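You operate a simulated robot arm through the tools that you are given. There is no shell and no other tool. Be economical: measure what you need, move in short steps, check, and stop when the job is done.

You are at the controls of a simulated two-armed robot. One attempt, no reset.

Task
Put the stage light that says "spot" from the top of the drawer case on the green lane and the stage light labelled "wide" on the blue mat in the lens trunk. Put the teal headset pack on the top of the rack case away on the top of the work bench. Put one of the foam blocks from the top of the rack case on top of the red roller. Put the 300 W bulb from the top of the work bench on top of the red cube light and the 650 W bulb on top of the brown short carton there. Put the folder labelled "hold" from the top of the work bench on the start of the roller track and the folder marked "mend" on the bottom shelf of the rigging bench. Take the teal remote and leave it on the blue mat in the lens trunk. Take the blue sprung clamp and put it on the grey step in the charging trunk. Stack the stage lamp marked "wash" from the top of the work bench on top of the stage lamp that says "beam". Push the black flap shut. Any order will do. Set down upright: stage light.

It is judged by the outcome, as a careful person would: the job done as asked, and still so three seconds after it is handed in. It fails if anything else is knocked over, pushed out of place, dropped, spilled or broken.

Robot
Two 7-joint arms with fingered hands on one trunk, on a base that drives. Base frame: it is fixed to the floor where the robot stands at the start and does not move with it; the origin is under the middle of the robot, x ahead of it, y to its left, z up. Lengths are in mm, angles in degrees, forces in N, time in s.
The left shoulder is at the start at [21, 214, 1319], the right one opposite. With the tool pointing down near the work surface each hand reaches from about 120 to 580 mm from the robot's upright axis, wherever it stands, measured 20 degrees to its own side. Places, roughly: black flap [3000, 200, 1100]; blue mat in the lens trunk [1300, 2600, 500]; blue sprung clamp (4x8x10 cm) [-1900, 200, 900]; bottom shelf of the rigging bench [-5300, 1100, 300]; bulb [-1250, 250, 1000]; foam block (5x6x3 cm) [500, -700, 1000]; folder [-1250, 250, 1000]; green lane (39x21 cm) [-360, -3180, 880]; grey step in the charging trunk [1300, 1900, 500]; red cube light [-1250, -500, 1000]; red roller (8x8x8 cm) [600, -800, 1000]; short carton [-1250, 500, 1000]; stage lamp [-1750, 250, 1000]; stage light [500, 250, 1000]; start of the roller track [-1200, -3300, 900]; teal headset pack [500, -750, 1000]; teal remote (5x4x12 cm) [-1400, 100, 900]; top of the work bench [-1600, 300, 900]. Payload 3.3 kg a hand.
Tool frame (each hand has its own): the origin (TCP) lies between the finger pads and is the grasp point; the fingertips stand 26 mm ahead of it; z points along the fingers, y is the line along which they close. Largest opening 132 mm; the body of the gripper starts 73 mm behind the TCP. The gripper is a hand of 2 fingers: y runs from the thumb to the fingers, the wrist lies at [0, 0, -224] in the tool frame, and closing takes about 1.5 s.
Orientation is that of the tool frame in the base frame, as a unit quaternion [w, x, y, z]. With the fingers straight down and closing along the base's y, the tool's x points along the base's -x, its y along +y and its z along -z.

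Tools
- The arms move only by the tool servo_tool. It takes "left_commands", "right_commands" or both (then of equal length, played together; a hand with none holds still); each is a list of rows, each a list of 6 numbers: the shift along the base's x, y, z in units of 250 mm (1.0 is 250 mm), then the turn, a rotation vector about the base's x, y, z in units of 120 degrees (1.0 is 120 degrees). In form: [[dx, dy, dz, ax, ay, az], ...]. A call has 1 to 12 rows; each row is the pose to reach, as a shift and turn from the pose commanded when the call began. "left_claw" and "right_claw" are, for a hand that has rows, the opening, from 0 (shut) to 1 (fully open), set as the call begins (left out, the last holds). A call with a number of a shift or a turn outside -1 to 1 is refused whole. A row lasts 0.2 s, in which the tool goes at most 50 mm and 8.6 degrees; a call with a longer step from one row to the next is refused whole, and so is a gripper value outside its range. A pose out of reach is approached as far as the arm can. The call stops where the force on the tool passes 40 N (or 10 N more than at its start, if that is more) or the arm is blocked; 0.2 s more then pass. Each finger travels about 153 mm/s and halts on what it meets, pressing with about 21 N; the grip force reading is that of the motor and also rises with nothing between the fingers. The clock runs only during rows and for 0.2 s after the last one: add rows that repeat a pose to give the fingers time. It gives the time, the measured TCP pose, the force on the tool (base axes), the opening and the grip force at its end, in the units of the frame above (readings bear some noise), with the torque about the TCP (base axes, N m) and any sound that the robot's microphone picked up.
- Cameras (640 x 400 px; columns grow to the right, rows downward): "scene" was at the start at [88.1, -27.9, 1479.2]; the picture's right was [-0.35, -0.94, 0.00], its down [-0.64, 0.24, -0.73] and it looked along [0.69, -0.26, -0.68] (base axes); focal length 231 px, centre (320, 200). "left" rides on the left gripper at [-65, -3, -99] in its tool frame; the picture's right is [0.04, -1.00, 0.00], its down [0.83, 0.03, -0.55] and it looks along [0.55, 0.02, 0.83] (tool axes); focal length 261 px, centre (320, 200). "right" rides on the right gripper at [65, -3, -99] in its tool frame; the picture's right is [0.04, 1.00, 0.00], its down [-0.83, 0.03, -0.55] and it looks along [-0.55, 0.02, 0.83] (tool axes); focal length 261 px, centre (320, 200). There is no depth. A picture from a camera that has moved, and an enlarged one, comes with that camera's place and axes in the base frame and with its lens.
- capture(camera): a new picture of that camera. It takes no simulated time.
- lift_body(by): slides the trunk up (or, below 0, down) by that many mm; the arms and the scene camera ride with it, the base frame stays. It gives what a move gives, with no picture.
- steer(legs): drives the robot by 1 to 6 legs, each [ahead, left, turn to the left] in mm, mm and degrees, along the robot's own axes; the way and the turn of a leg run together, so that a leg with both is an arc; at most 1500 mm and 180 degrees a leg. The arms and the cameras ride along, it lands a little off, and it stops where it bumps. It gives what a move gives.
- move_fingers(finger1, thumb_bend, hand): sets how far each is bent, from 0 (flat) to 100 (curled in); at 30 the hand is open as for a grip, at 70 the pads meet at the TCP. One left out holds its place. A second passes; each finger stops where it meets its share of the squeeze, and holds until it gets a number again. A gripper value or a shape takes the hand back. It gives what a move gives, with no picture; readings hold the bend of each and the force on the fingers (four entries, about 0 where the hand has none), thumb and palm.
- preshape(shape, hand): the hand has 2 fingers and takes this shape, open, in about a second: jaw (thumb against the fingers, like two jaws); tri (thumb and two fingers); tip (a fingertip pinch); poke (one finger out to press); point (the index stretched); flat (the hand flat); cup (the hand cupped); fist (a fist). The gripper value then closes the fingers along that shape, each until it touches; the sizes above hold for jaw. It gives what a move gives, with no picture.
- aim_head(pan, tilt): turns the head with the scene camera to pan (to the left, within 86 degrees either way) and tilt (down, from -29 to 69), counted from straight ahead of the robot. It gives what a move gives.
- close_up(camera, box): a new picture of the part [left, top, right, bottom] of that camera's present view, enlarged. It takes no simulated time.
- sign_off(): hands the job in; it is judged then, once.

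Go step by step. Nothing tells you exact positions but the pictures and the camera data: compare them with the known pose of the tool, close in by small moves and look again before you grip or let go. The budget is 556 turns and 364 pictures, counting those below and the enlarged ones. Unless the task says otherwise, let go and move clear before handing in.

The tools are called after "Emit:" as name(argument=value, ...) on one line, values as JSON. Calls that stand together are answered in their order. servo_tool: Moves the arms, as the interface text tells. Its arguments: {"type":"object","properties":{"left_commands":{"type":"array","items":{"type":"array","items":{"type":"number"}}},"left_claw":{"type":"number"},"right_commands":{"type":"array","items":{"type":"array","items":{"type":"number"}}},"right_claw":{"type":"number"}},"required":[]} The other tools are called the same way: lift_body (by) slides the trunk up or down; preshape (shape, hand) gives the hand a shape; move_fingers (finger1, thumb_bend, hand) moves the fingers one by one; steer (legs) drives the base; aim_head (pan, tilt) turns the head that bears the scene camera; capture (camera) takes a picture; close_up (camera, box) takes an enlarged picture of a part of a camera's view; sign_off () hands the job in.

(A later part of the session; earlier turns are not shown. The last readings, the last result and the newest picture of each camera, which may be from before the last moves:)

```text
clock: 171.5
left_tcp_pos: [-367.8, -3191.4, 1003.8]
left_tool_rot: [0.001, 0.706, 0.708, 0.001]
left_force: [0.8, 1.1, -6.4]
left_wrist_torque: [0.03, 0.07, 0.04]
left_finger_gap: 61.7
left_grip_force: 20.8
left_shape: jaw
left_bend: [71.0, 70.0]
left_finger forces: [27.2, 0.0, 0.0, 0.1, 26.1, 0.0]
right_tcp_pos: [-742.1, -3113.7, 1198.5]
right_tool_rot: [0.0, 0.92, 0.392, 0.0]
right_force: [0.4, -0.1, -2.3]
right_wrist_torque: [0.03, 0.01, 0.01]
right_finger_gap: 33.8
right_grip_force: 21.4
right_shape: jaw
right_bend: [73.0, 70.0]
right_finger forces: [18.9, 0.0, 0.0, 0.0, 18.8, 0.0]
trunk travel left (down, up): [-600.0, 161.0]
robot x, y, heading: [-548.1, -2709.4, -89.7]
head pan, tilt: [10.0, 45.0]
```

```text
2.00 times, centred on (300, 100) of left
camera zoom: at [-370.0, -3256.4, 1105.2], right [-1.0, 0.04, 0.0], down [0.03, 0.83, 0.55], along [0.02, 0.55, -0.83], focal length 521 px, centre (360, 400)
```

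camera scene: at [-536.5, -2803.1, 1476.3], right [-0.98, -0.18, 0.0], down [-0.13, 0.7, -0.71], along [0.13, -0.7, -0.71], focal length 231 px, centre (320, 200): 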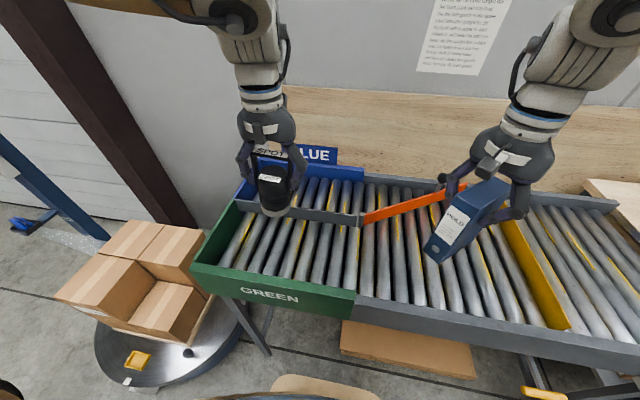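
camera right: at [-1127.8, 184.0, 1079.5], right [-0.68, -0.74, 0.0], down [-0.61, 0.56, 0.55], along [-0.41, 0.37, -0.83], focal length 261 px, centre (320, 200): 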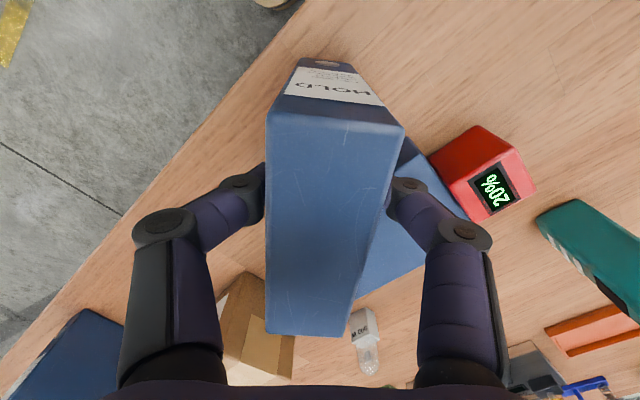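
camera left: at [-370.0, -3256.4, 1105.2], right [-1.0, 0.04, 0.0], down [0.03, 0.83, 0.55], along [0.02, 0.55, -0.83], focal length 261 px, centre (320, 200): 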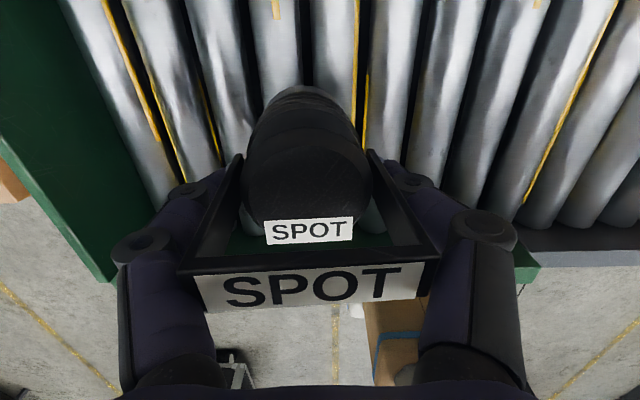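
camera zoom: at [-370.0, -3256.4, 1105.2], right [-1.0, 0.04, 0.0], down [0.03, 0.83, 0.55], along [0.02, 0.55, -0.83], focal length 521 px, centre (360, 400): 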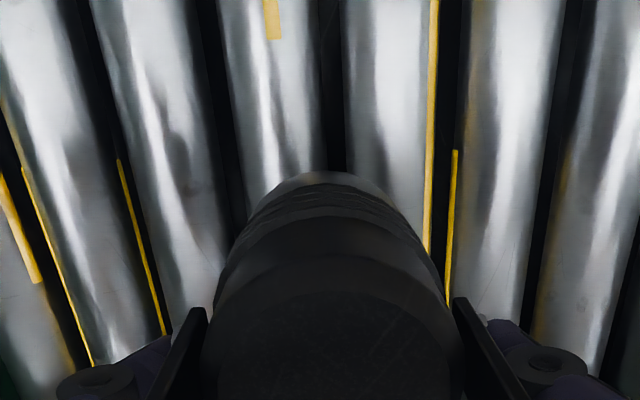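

The gap between two rollers is right under the lamp, so its base will rest across both crests. Lower.

Emit:
servo_tool(left_commands=[[0, 0, -0.1, 0, 0, 0], [0, 0, -0.18, 0, 0, 0], [0, 0, -0.2, 0, 0, 0], [0, 0, -0.22, 0, 0, 0]])

Emit:
close_up(camera="scene", box=[260, 190, 350, 280])

```text
clock: 172.1
left_tcp_pos: [-368.9, -3191.7, 966.7]
left_tool_rot: [0.003, 0.704, 0.711, -0.002]
left_force: [2.3, 6.1, 20.4]
left_wrist_torque: [0.41, 0.4, -0.14]
left_finger_gap: 60.9
left_grip_force: 21.6
left_shape: jaw
left_bend: [72.0, 70.0]
left_finger forces: [38.1, 0.0, 0.0, 0.1, 28.5, 0.0]
right_tcp_pos: [-741.6, -3111.7, 1198.0]
right_tool_rot: [0.001, 0.92, 0.392, 0.0]
right_force: [0.6, 0.0, -1.8]
right_wrist_torque: [0.03, -0.01, 0.02]
right_finger_gap: 33.9
right_grip_force: 21.0
right_shape: jaw
right_bend: [73.0, 70.0]
right_finger forces: [18.9, 0.0, 0.1, 0.0, 18.8, 0.0]
trunk travel left (down, up): [-600.0, 161.0]
robot x, y, heading: [-550.8, -2708.8, -89.7]
head pan, tilt: [10.0, 45.0]
stopped in row 3 (left hand): the force on the tool passed its limit at 45 N (the readings are from after the stop); the commanded pose is now the measured one
```

```text
4.44 times, centred on (305, 235) of scene
camera zoom: at [-537.0, -2800.7, 1476.7], right [-0.98, -0.18, 0.0], down [-0.13, 0.7, -0.71], along [0.13, -0.7, -0.71], focal length 1028 px, centre (387, 44)
```

zoom: 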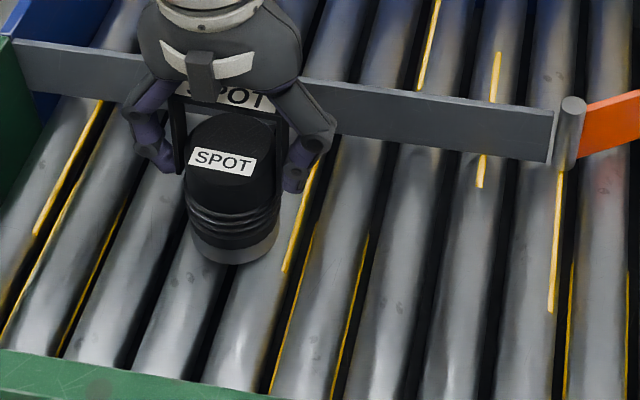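

Contact reached. Ease off slightly, then release.

Emit:
servo_tool(left_commands=[[0, 0, 0.008, 0, 0, 0], [0, 0, 0.01, 0, 0, 0], [0, 0, 0.01, 0, 0, 0]])

Emit:
capture(camera="left")

```text
clock: 172.9
left_tcp_pos: [-369.4, -3192.9, 967.4]
left_tool_rot: [0.004, 0.704, 0.71, -0.001]
left_force: [-1.4, 4.8, 6.5]
left_wrist_torque: [0.31, 0.32, -0.08]
left_finger_gap: 60.7
left_grip_force: 21.5
left_shape: jaw
left_bend: [72.0, 70.0]
left_finger forces: [31.5, 0.1, 0.0, 0.1, 28.0, 0.0]
right_tcp_pos: [-740.8, -3112.3, 1197.1]
right_tool_rot: [0.001, 0.92, 0.393, 0.0]
right_force: [-0.2, -0.3, -2.1]
right_wrist_torque: [0.02, 0.0, -0.01]
right_finger_gap: 33.6
right_grip_force: 21.0
right_shape: jaw
right_bend: [73.0, 70.0]
right_finger forces: [18.9, 0.0, 0.0, 0.0, 18.9, 0.0]
trunk travel left (down, up): [-600.0, 161.0]
robot x, y, heading: [-548.6, -2712.5, -89.7]
head pan, tilt: [10.0, 45.0]
```

```text
236 pictures are left
camera left: at [-370.8, -3257.1, 1068.3], right [-1.0, 0.03, 0.0], down [0.03, 0.84, 0.55], along [0.02, 0.55, -0.84], focal length 261 px, centre (320, 200)
```

left: 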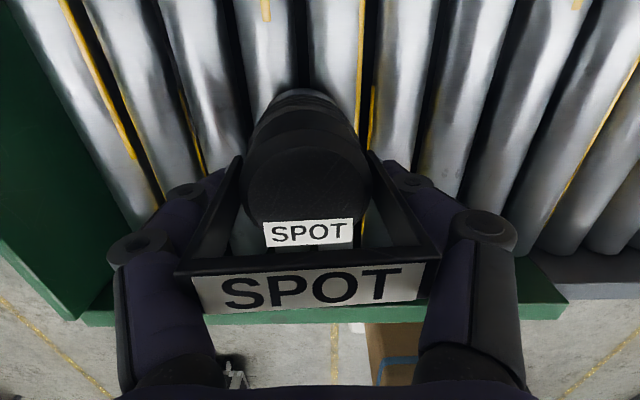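

Emit:
servo_tool(left_commands=[[0, 0, 0.004, 0, 0, 0], [0, 0, 0.004, 0, 0, 0], [0, 0, 0.004, 0, 0, 0], [0, 0, 0.004, 0, 0, 0]], left_claw=0.9)

Emit:
close_up(camera="scene", box=[260, 190, 350, 280])

```text
clock: 173.9
left_tcp_pos: [-368.9, -3193.8, 967.6]
left_tool_rot: [0.002, 0.703, 0.711, -0.001]
left_force: [1.4, 0.0, 0.9]
left_wrist_torque: [-0.04, 0.06, 0.05]
left_finger_gap: 118.6
left_grip_force: 0.0
left_shape: jaw
left_bend: [48.0, 31.0]
left_finger forces: [1.5, 0.0, 0.0, 0.1, 0.0, 0.0]
right_tcp_pos: [-739.9, -3113.5, 1197.0]
right_tool_rot: [0.0, 0.92, 0.392, 0.0]
right_force: [0.4, -0.3, -2.5]
right_wrist_torque: [0.01, 0.01, -0.01]
right_finger_gap: 33.6
right_grip_force: 21.3
right_shape: jaw
right_bend: [73.0, 70.0]
right_finger forces: [18.9, 0.1, 0.0, 0.1, 18.9, 0.0]
trunk travel left (down, up): [-600.0, 161.0]
robot x, y, heading: [-548.7, -2710.0, -89.7]
head pan, tilt: [10.0, 45.0]
```

```text
4.44 times, centred on (305, 235) of scene
camera zoom: at [-536.4, -2802.7, 1476.3], right [-0.98, -0.18, 0.0], down [-0.13, 0.7, -0.71], along [0.13, -0.7, -0.71], focal length 1028 px, centre (387, 44)
```

zoom: 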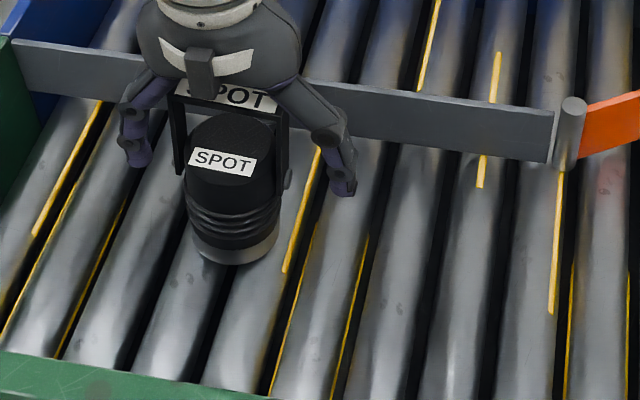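

Emit:
servo_tool(left_commands=[[0, 0, 0.06, 0, 0, 0], [0, 0, 0.2, 0, 0, 0], [0, 0, 0.38, 0, 0, 0], [0, 0, 0.56, 0, 0, 0], [0, 0, 0.74, 0, 0, 0], [0, 0, 0.92, 0, 0, 0]])

Emit:
capture(camera="scene")

```text
clock: 175.3
left_tcp_pos: [-370.0, -3191.5, 1197.7]
left_tool_rot: [0.003, 0.704, 0.711, -0.001]
left_force: [0.3, 0.5, 0.3]
left_wrist_torque: [-0.05, 0.01, 0.01]
left_finger_gap: 118.4
left_grip_force: 0.0
left_shape: jaw
left_bend: [48.0, 31.0]
left_finger forces: [0.0, 0.1, 0.0, 0.0, 0.0, 0.1]
right_tcp_pos: [-742.0, -3113.0, 1197.2]
right_tool_rot: [0.001, 0.92, 0.393, 0.001]
right_force: [-0.2, -0.9, -2.2]
right_wrist_torque: [0.01, -0.03, 0.01]
right_finger_gap: 33.7
right_grip_force: 20.7
right_shape: jaw
right_bend: [73.0, 70.0]
right_finger forces: [18.9, 0.1, 0.1, 0.0, 18.9, 0.1]
trunk travel left (down, up): [-600.0, 161.0]
robot x, y, heading: [-549.8, -2712.9, -89.5]
head pan, tilt: [10.0, 45.0]
```

```text
234 pictures are left
camera scene: at [-537.2, -2802.0, 1476.4], right [-0.98, -0.18, 0.0], down [-0.13, 0.7, -0.71], along [0.13, -0.7, -0.71], focal length 231 px, centre (320, 200)
```

scene: 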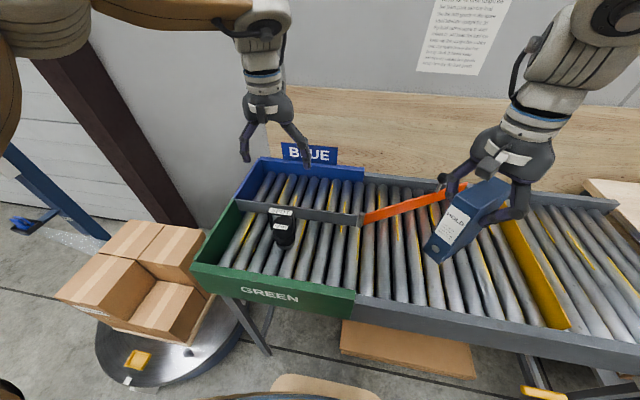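

SPOT stands upright in the green lane. Look right to find the start of the roller track.

Emit:
aim_head(pan=-40, tilt=35)

Emit:
capture(camera="scene")

```text
clock: 176.5
left_tcp_pos: [-368.8, -3194.2, 1195.8]
left_tool_rot: [0.003, 0.704, 0.71, -0.002]
left_force: [0.4, -0.8, 0.5]
left_wrist_torque: [0.01, -0.02, -0.01]
left_finger_gap: 118.4
left_grip_force: 0.0
left_shape: jaw
left_bend: [48.0, 31.0]
left_finger forces: [0.1, 0.0, 0.0, 0.0, 0.0, 0.0]
right_tcp_pos: [-741.3, -3113.4, 1198.3]
right_tool_rot: [0.0, 0.92, 0.393, 0.0]
right_force: [0.7, 0.1, -2.0]
right_wrist_torque: [0.0, -0.04, 0.01]
right_finger_gap: 33.6
right_grip_force: 20.8
right_shape: jaw
right_bend: [73.0, 70.0]
right_finger forces: [18.9, 0.0, 0.0, 0.0, 18.8, 0.0]
trunk travel left (down, up): [-600.0, 161.0]
robot x, y, heading: [-549.2, -2710.3, -89.3]
head pan, tilt: [-40.0, 35.0]
```

```text
233 pictures are left
camera scene: at [-607.2, -2790.6, 1491.1], right [-0.77, 0.64, 0.0], down [0.37, 0.44, -0.82], along [-0.52, -0.63, -0.57], focal length 231 px, centre (320, 200)
```

scene: 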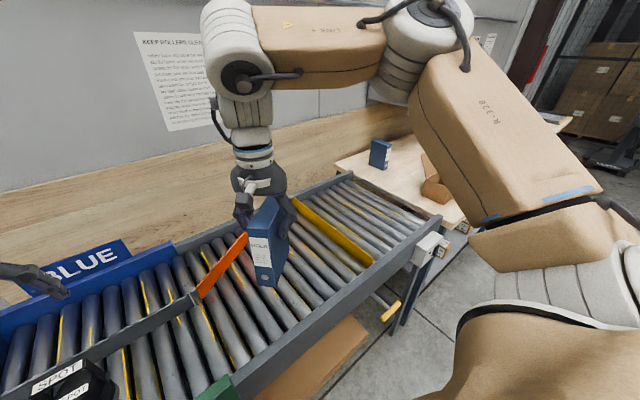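

The start zone lies right of the yellow gate (x≈-1070…-1420). I want the folder's length across the rollers, so test turning the right wrist another -46° in free air.

Emit:
servo_tool(right_commands=[[0, 0.04, 0, 0, 0, -0.064], [0, 0.08, 0, 0, 0, -0.128], [0, 0.12, 0, 0, 0, -0.192], [0, 0.16, 0, 0, 0, -0.256], [0, 0.16, 0, 0, 0, -0.32], [0, 0.16, 0, 0, 0, -0.386]])

```text
clock: 177.9
left_tcp_pos: [-369.2, -3193.7, 1196.0]
left_tool_rot: [0.002, 0.704, 0.71, 0.0]
left_force: [0.0, -0.4, 0.1]
left_wrist_torque: [-0.02, 0.01, -0.02]
left_finger_gap: 118.7
left_grip_force: 0.1
left_shape: jaw
left_bend: [48.0, 31.0]
left_finger forces: [0.1, 0.0, 0.1, 0.1, 0.1, 0.0]
right_tcp_pos: [-740.2, -3072.3, 1197.0]
right_tool_rot: [0.001, 1.0, -0.002, 0.001]
right_force: [-0.8, 0.8, -1.3]
right_wrist_torque: [-0.01, -0.02, 0.02]
right_finger_gap: 33.8
right_grip_force: 20.1
right_shape: jaw
right_bend: [73.0, 70.0]
right_finger forces: [18.8, 0.1, 0.0, 0.0, 18.9, 0.0]
trunk travel left (down, up): [-600.0, 161.0]
robot x, y, heading: [-549.9, -2713.1, -89.7]
head pan, tilt: [-40.0, 35.0]
```

Emit:
steer(legs=[[40, -480, 0]])

Emit:
servo_tool(right_commands=[[0, -0.12, 0, 0, 0, 0], [0, -0.24, 0, 0, 0, 0], [0, -0.32, 0, 0, 0, 0]])

Emit:
aim_head(pan=-20, tilt=45)

Emit:
capture(camera="scene")

Emit:
capture(camera="right")

```text
clock: 180.8
left_tcp_pos: [-850.8, -3235.4, 1196.8]
left_tool_rot: [0.003, 0.704, 0.71, 0.0]
left_force: [-0.6, -0.3, -0.4]
left_wrist_torque: [-0.01, -0.01, -0.02]
left_finger_gap: 118.8
left_grip_force: 0.0
left_shape: jaw
left_bend: [48.0, 31.0]
left_finger forces: [0.0, 0.0, 0.0, 0.0, 0.0, 0.0]
right_tcp_pos: [-1223.1, -3115.1, 1197.5]
right_tool_rot: [-0.001, 1.0, 0.0, 0.0]
right_force: [-0.2, -0.5, -2.0]
right_wrist_torque: [0.0, -0.03, 0.03]
right_finger_gap: 33.7
right_grip_force: 20.9
right_shape: jaw
right_bend: [73.0, 70.0]
right_finger forces: [18.9, 0.0, 0.0, 0.0, 18.9, 0.0]
trunk travel left (down, up): [-600.0, 161.0]
robot x, y, heading: [-1032.5, -2756.6, -89.8]
head pan, tilt: [-40.0, 35.0]
```

```text
clock: 181.6
left_tcp_pos: [-851.2, -3236.3, 1197.4]
left_tool_rot: [0.003, 0.704, 0.71, -0.001]
left_force: [0.1, 0.9, 0.4]
left_wrist_torque: [0.02, 0.0, -0.03]
left_finger_gap: 118.7
left_grip_force: 0.0
left_shape: jaw
left_bend: [48.0, 31.0]
left_finger forces: [0.1, 0.1, 0.1, 0.0, 0.0, 0.0]
right_tcp_pos: [-1222.2, -3196.7, 1195.8]
right_tool_rot: [-0.001, 1.0, -0.001, 0.0]
right_force: [0.6, 0.0, -2.3]
right_wrist_torque: [0.02, 0.0, -0.01]
right_finger_gap: 33.8
right_grip_force: 21.5
right_shape: jaw
right_bend: [73.0, 70.0]
right_finger forces: [19.1, 0.0, 0.1, 0.0, 19.0, 0.0]
trunk travel left (down, up): [-600.0, 161.0]
robot x, y, heading: [-1030.3, -2754.9, -89.6]
head pan, tilt: [-40.0, 35.0]
```

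```text
clock: 182.4
left_tcp_pos: [-850.4, -3235.8, 1197.5]
left_tool_rot: [0.003, 0.704, 0.71, -0.001]
left_force: [-0.3, -0.3, 0.5]
left_wrist_torque: [-0.01, -0.01, -0.01]
left_finger_gap: 118.9
left_grip_force: 0.0
left_shape: jaw
left_bend: [48.0, 31.0]
left_finger forces: [0.1, 0.1, 0.0, 0.1, 0.1, 0.0]
right_tcp_pos: [-1221.9, -3196.0, 1197.1]
right_tool_rot: [0.0, 1.0, -0.001, -0.001]
right_force: [-0.1, 0.4, -1.2]
right_wrist_torque: [-0.02, -0.02, -0.02]
right_finger_gap: 33.8
right_grip_force: 21.1
right_shape: jaw
right_bend: [73.0, 70.0]
right_finger forces: [19.0, 0.0, 0.0, 0.0, 19.1, 0.1]
trunk travel left (down, up): [-600.0, 161.0]
robot x, y, heading: [-1032.5, -2750.2, -89.7]
head pan, tilt: [-20.0, 45.0]
```

```text
232 pictures are left
camera scene: at [-1060.6, -2841.8, 1476.3], right [-0.94, 0.34, 0.0], down [0.24, 0.67, -0.71], along [-0.24, -0.67, -0.71], focal length 231 px, centre (320, 200)
```

scene: 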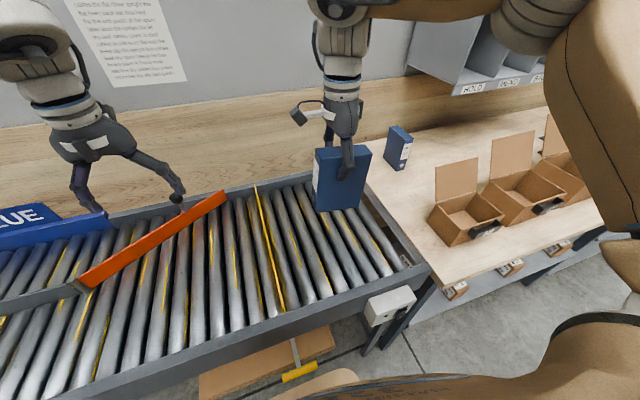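

```text
231 pictures are left
camera right: at [-1156.8, -3192.9, 1295.0], right [0.04, -1.0, 0.0], down [-0.83, -0.03, 0.55], along [-0.55, -0.02, -0.83], focal length 261 px, centre (320, 200)
```

right: 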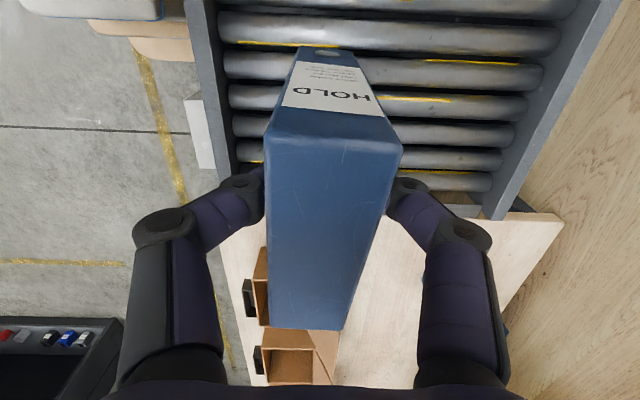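

Emit:
servo_tool(right_commands=[[0, -0.07, -0.1, 0, 0, 0], [0, -0.136, -0.24, 0, 0, 0], [0, -0.136, -0.42, 0, 0, 0], [0, -0.136, -0.6, 0, 0, 0]])

Emit:
close_up(camera="scene", box=[240, 120, 430, 300])

Emit:
capture(camera="right")

```text
clock: 183.4
left_tcp_pos: [-851.1, -3237.3, 1196.1]
left_tool_rot: [0.002, 0.703, 0.711, -0.001]
left_force: [-0.4, -0.4, -0.5]
left_wrist_torque: [0.02, 0.01, -0.01]
left_finger_gap: 118.4
left_grip_force: 0.0
left_shape: jaw
left_bend: [48.0, 31.0]
left_finger forces: [0.0, 0.1, 0.1, 0.1, 0.0, 0.0]
right_tcp_pos: [-1222.4, -3230.8, 1047.4]
right_tool_rot: [-0.001, 1.0, -0.001, 0.0]
right_force: [0.1, -0.1, -2.5]
right_wrist_torque: [-0.02, -0.02, 0.0]
right_finger_gap: 33.7
right_grip_force: 20.9
right_shape: jaw
right_bend: [73.0, 70.0]
right_finger forces: [19.0, 0.0, 0.0, 0.1, 18.9, 0.1]
trunk travel left (down, up): [-600.0, 161.0]
robot x, y, heading: [-1034.1, -2755.5, -89.5]
head pan, tilt: [-20.0, 45.0]
```

```text
2.22 times, centred on (335, 210) of scene
camera zoom: at [-1060.7, -2842.7, 1476.2], right [-0.94, 0.34, 0.0], down [0.24, 0.67, -0.71], along [-0.24, -0.66, -0.71], focal length 514 px, centre (287, 178)
```

zoom: 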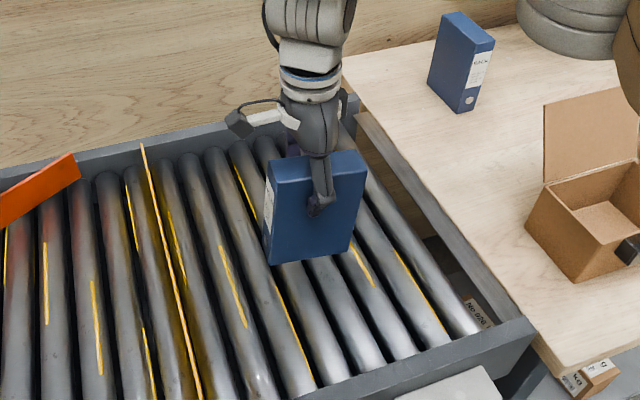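

```text
229 pictures are left
camera right: at [-1156.6, -3228.2, 1145.3], right [0.04, -1.0, 0.0], down [-0.83, -0.03, 0.55], along [-0.55, -0.02, -0.83], focal length 261 px, centre (320, 200)
```

right: 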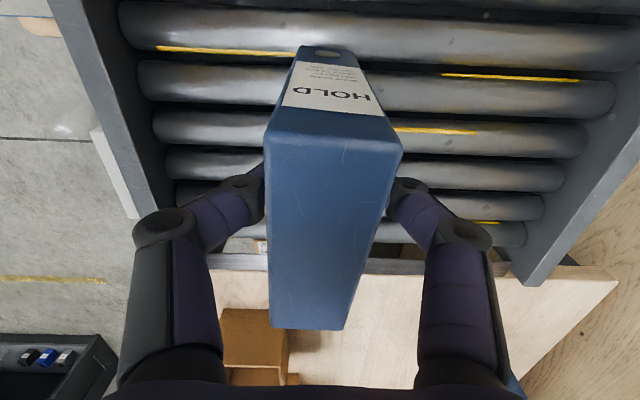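

Well placed over the start zone. Lower gradually to contact.

Emit:
servo_tool(right_commands=[[0, 0, -0.04, 0, 0, 0], [0, 0, -0.07, 0, 0, 0], [0, 0, -0.082, 0, 0, 0], [0, 0, -0.094, 0, 0, 0]])

```text
clock: 184.4
left_tcp_pos: [-850.7, -3235.4, 1195.7]
left_tool_rot: [0.003, 0.704, 0.71, -0.001]
left_force: [0.2, -0.2, 0.0]
left_wrist_torque: [-0.03, -0.01, 0.0]
left_finger_gap: 118.6
left_grip_force: 0.0
left_shape: jaw
left_bend: [48.0, 31.0]
left_finger forces: [0.1, 0.0, 0.0, 0.1, 0.1, 0.0]
right_tcp_pos: [-1222.5, -3229.8, 1023.3]
right_tool_rot: [0.0, 1.0, 0.0, 0.0]
right_force: [-0.7, 0.5, -2.2]
right_wrist_torque: [-0.01, 0.0, 0.01]
right_finger_gap: 33.6
right_grip_force: 21.1
right_shape: jaw
right_bend: [73.0, 70.0]
right_finger forces: [19.0, 0.0, 0.0, 0.0, 18.8, 0.0]
trunk travel left (down, up): [-600.0, 161.0]
robot x, y, heading: [-1032.5, -2754.5, -89.6]
head pan, tilt: [-20.0, 45.0]
```

Emit:
servo_tool(right_commands=[[0, 0, -0.012, 0, 0, 0], [0, 0, -0.024, 0, 0, 0], [0, 0, -0.034, 0, 0, 0], [0, 0, -0.034, 0, 0, 0]])

Emit:
close_up(camera="scene", box=[280, 150, 400, 250])

```text
clock: 185.4
left_tcp_pos: [-850.9, -3237.1, 1196.4]
left_tool_rot: [0.002, 0.704, 0.71, -0.001]
left_force: [0.4, -0.6, 0.2]
left_wrist_torque: [0.01, 0.01, -0.01]
left_finger_gap: 118.8
left_grip_force: 0.2
left_shape: jaw
left_bend: [48.0, 31.0]
left_finger forces: [0.1, 0.1, 0.1, 0.0, 0.1, 0.1]
right_tcp_pos: [-1222.6, -3229.4, 1015.4]
right_tool_rot: [0.0, 1.0, -0.001, 0.0]
right_force: [0.1, 0.5, -2.6]
right_wrist_torque: [-0.03, 0.01, 0.01]
right_finger_gap: 33.7
right_grip_force: 21.2
right_shape: jaw
right_bend: [73.0, 70.0]
right_finger forces: [18.9, 0.0, 0.0, 0.0, 18.9, 0.1]
trunk travel left (down, up): [-600.0, 161.0]
robot x, y, heading: [-1030.7, -2753.8, -89.5]
head pan, tilt: [-20.0, 45.0]
```

```text
4.00 times, centred on (340, 200) of scene
camera zoom: at [-1060.5, -2841.8, 1476.3], right [-0.94, 0.34, 0.0], down [0.24, 0.67, -0.71], along [-0.24, -0.67, -0.71], focal length 925 px, centre (240, 200)
```

zoom: 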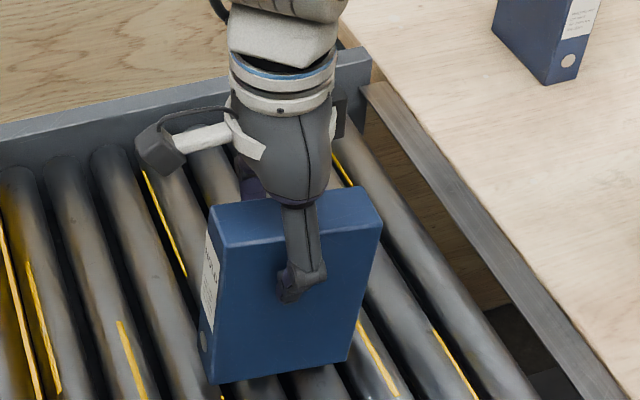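

Emit:
servo_tool(right_commands=[[0, 0, -0.016, 0, 0, 0], [0, 0, -0.032, 0, 0, 0], [0, 0, -0.044, 0, 0, 0], [0, 0, -0.056, 0, 0, 0], [0, 0, -0.056, 0, 0, 0]])

```text
clock: 186.6
left_tcp_pos: [-849.5, -3235.9, 1196.9]
left_tool_rot: [0.003, 0.704, 0.71, -0.002]
left_force: [0.8, 0.2, -0.3]
left_wrist_torque: [0.03, 0.0, -0.01]
left_finger_gap: 118.5
left_grip_force: 0.1
left_shape: jaw
left_bend: [48.0, 31.0]
left_finger forces: [0.0, 0.1, 0.0, 0.1, 0.0, 0.0]
right_tcp_pos: [-1221.4, -3229.4, 1003.0]
right_tool_rot: [0.001, 1.0, -0.001, 0.0]
right_force: [4.1, -0.5, 6.3]
right_wrist_torque: [0.0, -0.05, 0.03]
right_finger_gap: 33.6
right_grip_force: 20.8
right_shape: jaw
right_bend: [74.0, 70.0]
right_finger forces: [20.2, 0.1, 0.0, 0.0, 20.3, 0.0]
trunk travel left (down, up): [-600.0, 161.0]
robot x, y, heading: [-1030.3, -2749.2, -89.6]
head pan, tilt: [-20.0, 45.0]
```

Emit:
servo_tool(right_commands=[[0, 0, 0.004, 0, 0, 0], [0, 0, 0.004, 0, 0, 0], [0, 0, 0.004, 0, 0, 0]], right_claw=0.6)

Emit:
close_up(camera="scene", box=[280, 150, 400, 250])

```text
clock: 187.4
left_tcp_pos: [-850.7, -3235.5, 1196.4]
left_tool_rot: [0.003, 0.705, 0.71, -0.002]
left_force: [0.2, -0.5, 0.2]
left_wrist_torque: [0.0, -0.02, 0.01]
left_finger_gap: 118.8
left_grip_force: 0.0
left_shape: jaw
left_bend: [48.0, 31.0]
left_finger forces: [0.0, 0.0, 0.1, 0.0, 0.1, 0.0]
right_tcp_pos: [-1224.4, -3229.2, 1000.7]
right_tool_rot: [0.0, 1.0, -0.001, 0.0]
right_force: [-0.2, -0.4, -0.2]
right_wrist_torque: [0.02, 0.01, -0.01]
right_finger_gap: 79.1
right_grip_force: 0.1
right_shape: jaw
right_bend: [71.0, 70.0]
right_finger forces: [0.0, 0.1, 0.0, 0.1, 0.0, 0.1]
trunk travel left (down, up): [-600.0, 161.0]
robot x, y, heading: [-1031.6, -2753.4, -89.9]
head pan, tilt: [-20.0, 45.0]
```

```text
4.00 times, centred on (340, 200) of scene
camera zoom: at [-1060.6, -2841.8, 1476.3], right [-0.94, 0.34, 0.0], down [0.24, 0.67, -0.71], along [-0.24, -0.67, -0.71], focal length 925 px, centre (240, 200)
```

zoom: 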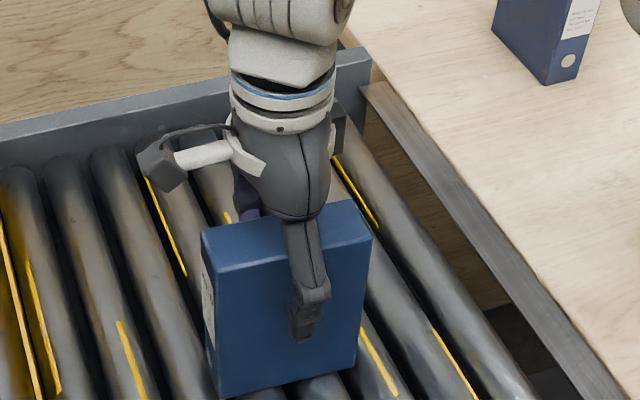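

Emit:
servo_tool(right_commands=[[0, 0, 0.12, 0, 0, 0], [0, 0, 0.3, 0, 0, 0], [0, 0, 0.48, 0, 0, 0], [0, 0, 0.66, 0, 0, 0], [0, 0, 0.8, 0, 0, 0]])

Emit:
close_up(camera="scene", box=[250, 130, 430, 310])

```text
clock: 188.6
left_tcp_pos: [-849.6, -3236.4, 1197.7]
left_tool_rot: [0.003, 0.704, 0.71, -0.002]
left_force: [0.5, 0.3, -0.7]
left_wrist_torque: [-0.01, 0.02, 0.0]
left_finger_gap: 118.6
left_grip_force: 0.1
left_shape: jaw
left_bend: [48.0, 31.0]
left_finger forces: [0.0, 0.0, 0.0, 0.0, 0.0, 0.1]
right_tcp_pos: [-1221.6, -3230.0, 1203.3]
right_tool_rot: [0.0, 1.0, -0.001, 0.001]
right_force: [0.6, 0.3, 0.1]
right_wrist_torque: [0.02, 0.02, -0.03]
right_finger_gap: 79.0
right_grip_force: 0.0
right_shape: jaw
right_bend: [71.0, 70.0]
right_finger forces: [0.0, 0.0, 0.0, 0.1, 0.1, 0.1]
trunk travel left (down, up): [-600.0, 161.0]
robot x, y, heading: [-1031.8, -2755.6, -89.6]
head pan, tilt: [-20.0, 45.0]
```

```text
2.22 times, centred on (340, 220) of scene
camera zoom: at [-1059.7, -2841.1, 1476.3], right [-0.94, 0.34, 0.0], down [0.24, 0.67, -0.71], along [-0.24, -0.67, -0.71], focal length 514 px, centre (276, 156)
```

zoom: 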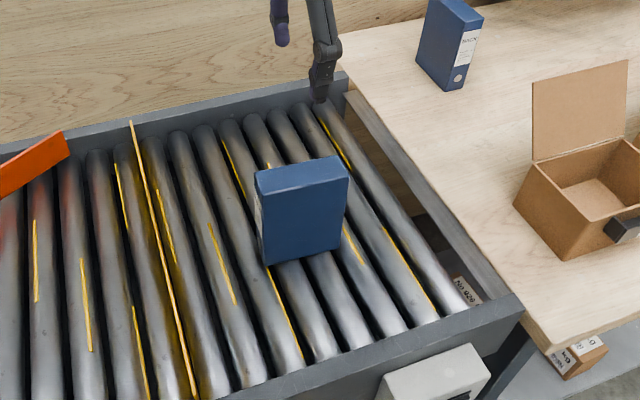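

HOLD stands at the track start. Restore the right wrist yaw, then return to the bench.

Emit:
servo_tool(right_commands=[[0, 0.03, 0, 0, 0, 0.068], [0, 0.06, 0, 0, 0, 0.136], [0, 0.1, 0, 0, 0, 0.204], [0, 0.14, 0, 0, 0, 0.272], [0, 0.18, 0, 0, 0, 0.34], [0, 0.22, 0, 0, 0, 0.408], [0, 0.26, 0, 0, 0, 0.476], [0, 0.3, 0, 0, 0, 0.544], [0, 0.32, 0, 0, 0, 0.612], [0, 0.32, 0, 0, 0, 0.68], [0, 0.32, 0, 0, 0, 0.75]], left_commands=[[0, 0.03, 0, 0, 0, 0], [0, 0.06, 0, 0, 0, 0], [0, 0.1, 0, 0, 0, 0], [0, 0.14, 0, 0, 0, 0], [0, 0.18, 0, 0, 0, 0], [0, 0.22, 0, 0, 0, 0], [0, 0.26, 0, 0, 0, 0], [0, 0.3, 0, 0, 0, 0], [0, 0.32, 0, 0, 0, 0], [0, 0.32, 0, 0, 0, 0], [0, 0.32, 0, 0, 0, 0]])

```text
clock: 191.0
left_tcp_pos: [-851.4, -3154.3, 1196.8]
left_tool_rot: [0.003, 0.705, 0.709, -0.001]
left_force: [0.0, 0.2, -0.2]
left_wrist_torque: [0.04, 0.0, 0.02]
left_finger_gap: 118.7
left_grip_force: 0.1
left_shape: jaw
left_bend: [48.0, 31.0]
left_finger forces: [0.0, 0.0, 0.0, 0.0, 0.0, 0.0]
right_tcp_pos: [-1221.5, -3148.1, 1202.3]
right_tool_rot: [0.0, 0.707, 0.707, 0.001]
right_force: [0.5, -0.2, 0.4]
right_wrist_torque: [0.0, -0.03, 0.0]
right_finger_gap: 79.0
right_grip_force: 0.1
right_shape: jaw
right_bend: [71.0, 70.0]
right_finger forces: [0.0, 0.0, 0.0, 0.0, 0.1, 0.0]
trunk travel left (down, up): [-600.0, 161.0]
robot x, y, heading: [-1032.2, -2754.3, -89.8]
head pan, tilt: [-20.0, 45.0]
```

Emit:
steer(legs=[[-400, 530, 0], [0, 0, -90], [0, -1500, 0], [0, -760, 0]])

Emit:
aim_head(pan=0, tilt=35)

Emit:
capture(camera="scene")

```text
clock: 209.3
left_tcp_pos: [-954.0, -270.6, 1196.8]
left_tool_rot: [0.0, 1.0, 0.016, -0.003]
left_force: [1.1, 0.0, 0.5]
left_wrist_torque: [0.0, 0.0, 0.03]
left_finger_gap: 118.6
left_grip_force: 0.0
left_shape: jaw
left_bend: [48.0, 31.0]
left_finger forces: [0.0, 0.1, 0.0, 0.0, 0.0, 0.1]
right_tcp_pos: [-957.1, 99.8, 1202.4]
right_tool_rot: [0.001, 1.0, 0.01, 0.0]
right_force: [-0.2, -0.2, 0.0]
right_wrist_torque: [0.02, -0.02, 0.0]
right_finger_gap: 78.8
right_grip_force: 0.0
right_shape: jaw
right_bend: [71.0, 70.0]
right_finger forces: [0.0, 0.0, 0.0, 0.1, 0.0, 0.0]
trunk travel left (down, up): [-600.0, 161.0]
robot x, y, heading: [-558.7, -84.4, -178.3]
head pan, tilt: [-20.0, 45.0]
```

```text
clock: 210.1
left_tcp_pos: [-954.5, -271.6, 1196.3]
left_tool_rot: [0.001, 1.0, 0.016, -0.003]
left_force: [-0.1, 0.0, 0.8]
left_wrist_torque: [0.01, 0.03, 0.01]
left_finger_gap: 118.6
left_grip_force: 0.0
left_shape: jaw
left_bend: [48.0, 31.0]
left_finger forces: [0.0, 0.2, 0.0, 0.0, 0.1, 0.1]
right_tcp_pos: [-956.5, 100.0, 1202.0]
right_tool_rot: [0.0, 1.0, 0.01, 0.0]
right_force: [1.0, -0.1, -0.4]
right_wrist_torque: [0.02, -0.02, -0.02]
right_finger_gap: 79.0
right_grip_force: 0.0
right_shape: jaw
right_bend: [71.0, 70.0]
right_finger forces: [0.1, 0.1, 0.0, 0.0, 0.1, 0.0]
trunk travel left (down, up): [-600.0, 161.0]
robot x, y, heading: [-557.5, -80.1, -178.4]
head pan, tilt: [0.0, 35.0]
```

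```text
225 pictures are left
camera scene: at [-659.3, -83.4, 1491.1], right [-0.03, 1.0, 0.0], down [0.57, 0.01, -0.82], along [-0.82, -0.02, -0.57], focal length 231 px, centre (320, 200)
```

scene: 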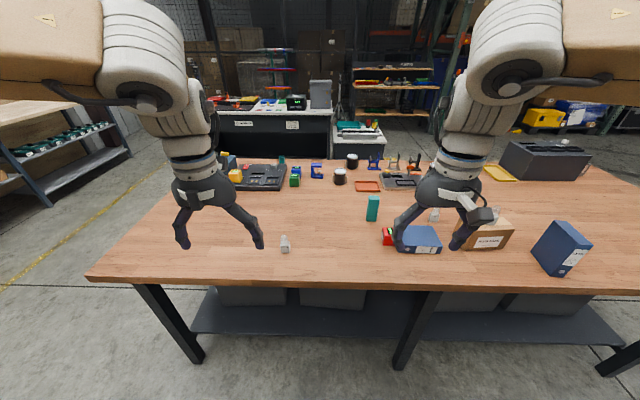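

Emit:
steer(legs=[[222, -20, -1.6]])

Emit:
servo_tool(right_commands=[[-0.02, 0, -0.03, 0, 0, -0.068], [-0.04, 0, -0.06, 0, 0, -0.136], [-0.08, 0, -0.1, 0, 0, -0.204], [-0.12, 0, -0.12, 0, 0, -0.272], [-0.16, 0, -0.14, 0, 0, -0.34], [-0.2, 0, -0.16, 0, 0, -0.408], [-0.24, 0, -0.2, 0, 0, -0.476], [-0.28, 0, -0.24, 0, 0, -0.544], [-0.32, 0, -0.26, 0, 0, -0.612], [-0.34, 0, -0.3, 0, 0, -0.68], [-0.36, 0, -0.32, 0, 0, -0.75]])

Emit:
capture(camera="right")

Emit:
capture(camera="scene")

```text
clock: 211.8
left_tcp_pos: [-1183.7, -241.1, 1196.0]
left_tool_rot: [0.001, 1.0, 0.001, -0.003]
left_force: [-0.5, 0.9, -0.6]
left_wrist_torque: [0.01, -0.05, -0.02]
left_finger_gap: 118.5
left_grip_force: 0.0
left_shape: jaw
left_bend: [48.0, 31.0]
left_finger forces: [0.0, 0.2, 0.0, 0.0, 0.0, 0.0]
right_tcp_pos: [-1174.2, 128.6, 1201.1]
right_tool_rot: [0.001, 1.0, -0.004, 0.0]
right_force: [-0.2, -0.2, -0.1]
right_wrist_torque: [0.0, -0.06, 0.0]
right_finger_gap: 79.0
right_grip_force: 0.1
right_shape: jaw
right_bend: [71.0, 70.0]
right_finger forces: [0.0, 0.0, 0.1, 0.0, 0.0, 0.0]
trunk travel left (down, up): [-600.0, 161.0]
robot x, y, heading: [-779.0, -61.3, 180.1]
head pan, tilt: [0.0, 35.0]
```

```text
clock: 214.2
left_tcp_pos: [-1181.3, -242.7, 1197.3]
left_tool_rot: [0.001, 1.0, 0.001, -0.002]
left_force: [-0.1, -0.3, 0.5]
left_wrist_torque: [0.02, 0.0, -0.01]
left_finger_gap: 118.5
left_grip_force: 0.0
left_shape: jaw
left_bend: [48.0, 31.0]
left_finger forces: [0.0, 0.1, 0.0, 0.1, 0.0, 0.1]
right_tcp_pos: [-1262.9, 129.5, 1122.9]
right_tool_rot: [0.0, -0.703, 0.712, 0.001]
right_force: [-0.5, 0.1, -0.6]
right_wrist_torque: [-0.01, 0.02, -0.02]
right_finger_gap: 79.0
right_grip_force: 0.0
right_shape: jaw
right_bend: [71.0, 70.0]
right_finger forces: [0.0, 0.0, 0.0, 0.0, 0.1, 0.0]
trunk travel left (down, up): [-600.0, 161.0]
robot x, y, heading: [-783.0, -70.5, 180.2]
head pan, tilt: [0.0, 35.0]
```

```text
224 pictures are left
camera right: at [-1261.1, 63.5, 1220.0], right [-1.0, -0.03, 0.0], down [-0.02, 0.83, 0.55], along [-0.02, 0.55, -0.83], focal length 261 px, centre (320, 200)
```

right: 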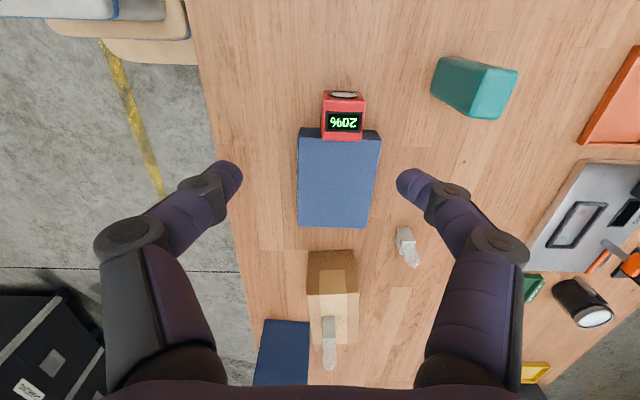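

```text
223 pictures are left
camera scene: at [-881.5, -63.5, 1491.1], right [0.0, 1.0, 0.0], down [0.57, 0.0, -0.82], along [-0.82, 0.0, -0.57], focal length 231 px, centre (320, 200)
```

scene: 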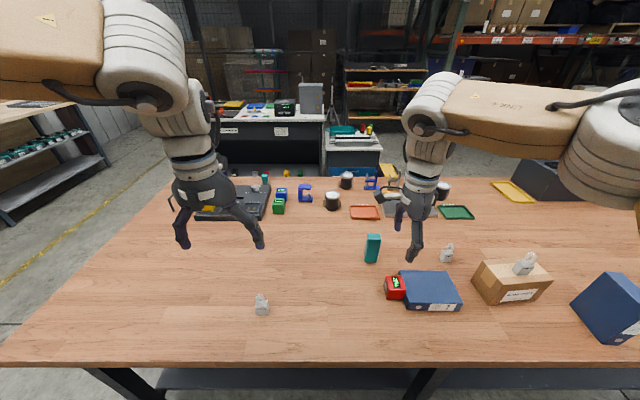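

Tool now closes along x. Move above the cube (~[-1293,155]).

Emit:
servo_tool(right_commands=[[-0.04, 0.04, -0.1, 0, 0, 0], [-0.08, 0.08, -0.26, 0, 0, 0], [-0.12, 0.1, -0.42, 0, 0, 0], [-0.12, 0.1, -0.6, 0, 0, 0]], right_claw=0.85)

Emit:
capture(camera="right")

```text
clock: 215.2
left_tcp_pos: [-1183.6, -241.8, 1196.9]
left_tool_rot: [0.001, 1.0, 0.001, -0.003]
left_force: [-0.1, -0.4, -0.4]
left_wrist_torque: [0.01, -0.03, -0.02]
left_finger_gap: 118.5
left_grip_force: 0.0
left_shape: jaw
left_bend: [48.0, 31.0]
left_finger forces: [0.0, 0.0, 0.0, 0.1, 0.1, 0.0]
right_tcp_pos: [-1293.7, 154.2, 972.3]
right_tool_rot: [0.0, -0.704, 0.71, 0.001]
right_force: [-0.3, -0.7, 0.3]
right_wrist_torque: [-0.02, 0.01, 0.0]
right_finger_gap: 112.1
right_grip_force: 0.0
right_shape: jaw
right_bend: [54.0, 36.0]
right_finger forces: [0.1, 0.0, 0.1, 0.0, 0.0, 0.0]
trunk travel left (down, up): [-600.0, 161.0]
robot x, y, heading: [-783.1, -62.9, 179.7]
head pan, tilt: [0.0, 35.0]
```

```text
222 pictures are left
camera right: at [-1290.9, 89.1, 1069.4], right [-1.0, -0.03, 0.0], down [-0.03, 0.83, 0.55], along [-0.02, 0.55, -0.83], focal length 261 px, centre (320, 200)
```

right: 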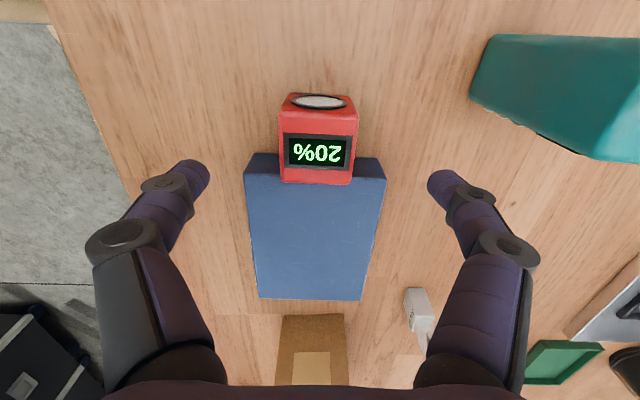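

Emit:
servo_tool(right_commands=[[0, 0, -0.18, 0, 0, 0], [0, -0.008, -0.34, 0, 0, 0], [0, -0.008, -0.34, 0, 0, 0]])

Emit:
servo_tool(right_commands=[[0, 0, 0, 0, 0, 0], [0, 0, 0, 0, 0, 0], [0, 0, 0, 0, 0, 0], [0, 0, 0, 0, 0, 0], [0, 0, 0, 0, 0, 0]], right_claw=0)

Emit:
capture(camera="right")

```text
clock: 216.0
left_tcp_pos: [-1181.6, -242.8, 1196.7]
left_tool_rot: [0.001, 1.0, 0.001, -0.003]
left_force: [-0.2, -0.2, 0.4]
left_wrist_torque: [0.01, 0.0, 0.01]
left_finger_gap: 118.4
left_grip_force: 0.0
left_shape: jaw
left_bend: [48.0, 31.0]
left_finger forces: [0.0, 0.0, 0.0, 0.0, 0.0, 0.0]
right_tcp_pos: [-1293.2, 152.7, 885.9]
right_tool_rot: [0.0, -0.704, 0.71, 0.0]
right_force: [-0.4, -0.6, 0.7]
right_wrist_torque: [-0.01, 0.01, -0.01]
right_finger_gap: 111.9
right_grip_force: 0.1
right_shape: jaw
right_bend: [54.0, 36.0]
right_finger forces: [0.0, 0.1, 0.1, 0.1, 0.0, 0.1]
trunk travel left (down, up): [-600.0, 161.0]
robot x, y, heading: [-779.0, -64.4, 179.6]
head pan, tilt: [0.0, 35.0]
```

```text
clock: 217.2
left_tcp_pos: [-1181.4, -242.1, 1197.0]
left_tool_rot: [0.001, 1.0, 0.001, -0.003]
left_force: [-0.5, -0.8, 0.0]
left_wrist_torque: [0.02, -0.03, -0.01]
left_finger_gap: 118.4
left_grip_force: 0.2
left_shape: jaw
left_bend: [48.0, 31.0]
left_finger forces: [0.0, 0.1, 0.1, 0.1, 0.0, 0.0]
right_tcp_pos: [-1294.6, 152.1, 887.6]
right_tool_rot: [0.001, -0.704, 0.71, 0.0]
right_force: [0.4, -0.5, 0.1]
right_wrist_torque: [-0.06, -0.06, 0.0]
right_finger_gap: 43.3
right_grip_force: 21.2
right_shape: jaw
right_bend: [74.0, 70.0]
right_finger forces: [18.7, 0.0, 0.0, 0.1, 19.7, 0.0]
trunk travel left (down, up): [-600.0, 161.0]
robot x, y, heading: [-780.6, -68.7, 180.0]
head pan, tilt: [0.0, 35.0]
```

```text
221 pictures are left
camera right: at [-1291.4, 86.9, 984.7], right [-1.0, -0.03, 0.0], down [-0.03, 0.83, 0.55], along [-0.02, 0.55, -0.83], focal length 261 px, centre (320, 200)
```

right: 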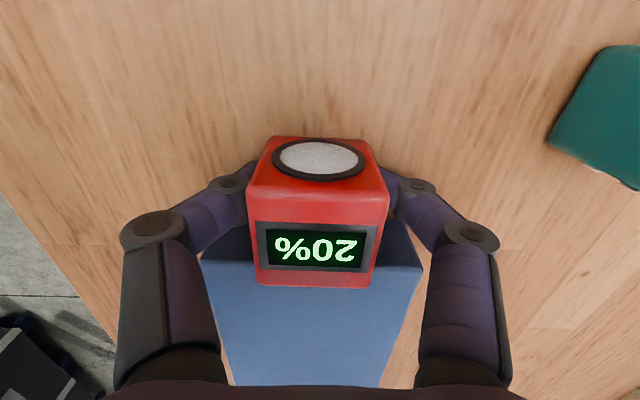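

Cube gripped. Lift, check, then carry it back to its original place.

Emit:
servo_tool(right_commands=[[0, 0, 0.08, 0, 0, 0], [0, 0, 0.24, 0, 0, 0], [0, 0, 0.42, 0, 0, -0.04], [0, 0, 0.6, 0, 0, -0.09]])

Emit:
capture(camera="scene")

```text
clock: 218.2
left_tcp_pos: [-1181.5, -241.7, 1196.4]
left_tool_rot: [0.0, 1.0, 0.001, -0.004]
left_force: [0.1, -0.1, -0.3]
left_wrist_torque: [-0.01, 0.02, -0.01]
left_finger_gap: 118.6
left_grip_force: 0.2
left_shape: jaw
left_bend: [48.0, 31.0]
left_finger forces: [0.0, 0.1, 0.0, 0.0, 0.1, 0.1]
right_tcp_pos: [-1293.4, 151.8, 1037.6]
right_tool_rot: [0.0, -0.634, 0.773, 0.0]
right_force: [0.2, -0.8, -1.3]
right_wrist_torque: [0.02, 0.03, 0.01]
right_finger_gap: 43.3
right_grip_force: 21.5
right_shape: jaw
right_bend: [74.0, 70.0]
right_finger forces: [19.2, 0.0, 0.0, 0.1, 19.2, 0.1]
trunk travel left (down, up): [-600.0, 161.0]
robot x, y, heading: [-782.5, -63.7, 179.9]
head pan, tilt: [0.0, 35.0]
```

```text
220 pictures are left
camera scene: at [-880.9, -63.2, 1491.2], right [0.0, 1.0, 0.0], down [0.57, 0.0, -0.82], along [-0.82, 0.0, -0.57], focal length 231 px, centre (320, 200)
```

scene: 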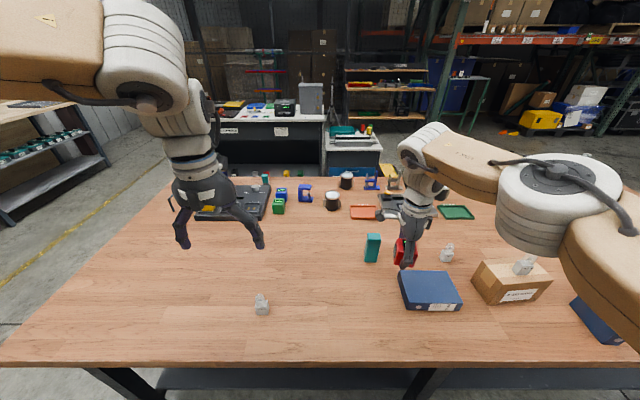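

Emit:
steer(legs=[[0, 646, 0]])

Emit:
capture(camera="right")

```text
clock: 221.8
left_tcp_pos: [-1185.4, -891.3, 1196.8]
left_tool_rot: [0.0, 1.0, -0.001, -0.002]
left_force: [-0.7, -0.3, -0.4]
left_wrist_torque: [0.03, 0.0, -0.01]
left_finger_gap: 118.8
left_grip_force: 0.0
left_shape: jaw
left_bend: [48.0, 31.0]
left_finger forces: [0.0, 0.1, 0.0, 0.0, 0.0, 0.0]
right_tcp_pos: [-1295.9, -496.9, 1037.3]
right_tool_rot: [0.0, -0.632, 0.775, -0.001]
right_force: [0.1, -0.6, -1.5]
right_wrist_torque: [0.0, -0.01, -0.03]
right_finger_gap: 43.4
right_grip_force: 21.1
right_shape: jaw
right_bend: [74.0, 70.0]
right_finger forces: [19.3, 0.1, 0.0, 0.0, 19.2, 0.0]
trunk travel left (down, up): [-600.0, 161.0]
robot x, y, heading: [-783.6, -714.8, 179.8]
head pan, tilt: [0.0, 35.0]
```

```text
219 pictures are left
camera right: at [-1305.8, -561.4, 1135.0], right [-0.99, 0.16, 0.0], down [0.13, 0.82, 0.55], along [0.09, 0.55, -0.83], focal length 261 px, centre (320, 200)
```

right: 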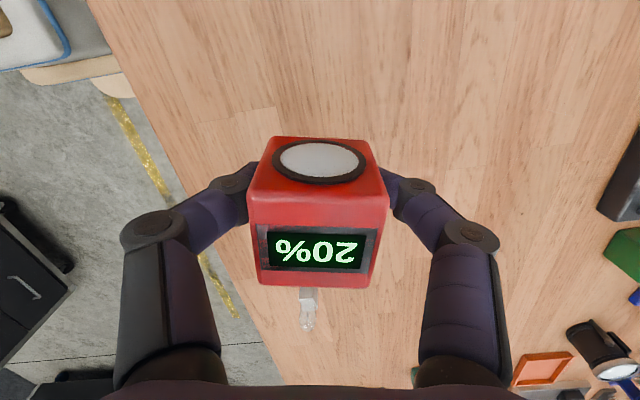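

Emit:
servo_tool(right_commands=[[-0.024, 0.016, -0.16, 0, 0, 0], [-0.024, 0.016, -0.34, 0, 0, 0], [-0.024, 0.016, -0.5, 0, 0, 0], [-0.024, 0.016, -0.58, 0, 0, 0], [-0.024, 0.016, -0.596, 0, 0, 0], [-0.024, 0.016, -0.602, 0, 0, 0]])

```text
clock: 223.2
left_tcp_pos: [-1185.3, -891.6, 1197.5]
left_tool_rot: [0.001, 1.0, -0.001, -0.004]
left_force: [0.5, -0.4, 0.0]
left_wrist_torque: [0.03, -0.01, 0.03]
left_finger_gap: 118.5
left_grip_force: 0.1
left_shape: jaw
left_bend: [48.0, 31.0]
left_finger forces: [0.1, 0.0, 0.0, 0.1, 0.0, 0.0]
right_tcp_pos: [-1297.4, -494.6, 888.8]
right_tool_rot: [-0.001, -0.633, 0.774, 0.0]
right_force: [-0.6, -0.1, -2.5]
right_wrist_torque: [-0.03, 0.0, 0.0]
right_finger_gap: 43.2
right_grip_force: 21.8
right_shape: jaw
right_bend: [74.0, 70.0]
right_finger forces: [19.1, 0.0, 0.0, 0.0, 19.2, 0.1]
right hand out of reach, approached as far as the arm can: row 4, 5, 6
trunk travel left (down, up): [-600.0, 161.0]
robot x, y, heading: [-780.4, -712.1, 179.7]
head pan, tilt: [0.0, 35.0]
```

Emit:
servo_tool(right_commands=[[0.008, 0, -0.008, 0, 0, 0], [0.008, 0, -0.014, 0, 0, 0], [0.008, 0, -0.014, 0, 0, 0]])

```text
clock: 224.0
left_tcp_pos: [-1184.6, -890.7, 1196.9]
left_tool_rot: [0.001, 1.0, -0.001, -0.004]
left_force: [-0.7, 0.0, -0.4]
left_wrist_torque: [0.02, -0.01, -0.01]
left_finger_gap: 118.6
left_grip_force: 0.0
left_shape: jaw
left_bend: [48.0, 31.0]
left_finger forces: [0.0, 0.1, 0.0, 0.0, 0.0, 0.0]
right_tcp_pos: [-1294.7, -496.3, 886.5]
right_tool_rot: [-0.002, -0.632, 0.775, 0.001]
right_force: [-1.3, 0.5, 5.3]
right_wrist_torque: [0.03, 0.06, 0.0]
right_finger_gap: 43.4
right_grip_force: 20.8
right_shape: jaw
right_bend: [74.0, 70.0]
right_finger forces: [24.8, 0.1, 0.0, 0.1, 21.0, 0.0]
trunk travel left (down, up): [-600.0, 161.0]
robot x, y, heading: [-779.9, -717.9, 179.5]
head pan, tilt: [0.0, 35.0]
```

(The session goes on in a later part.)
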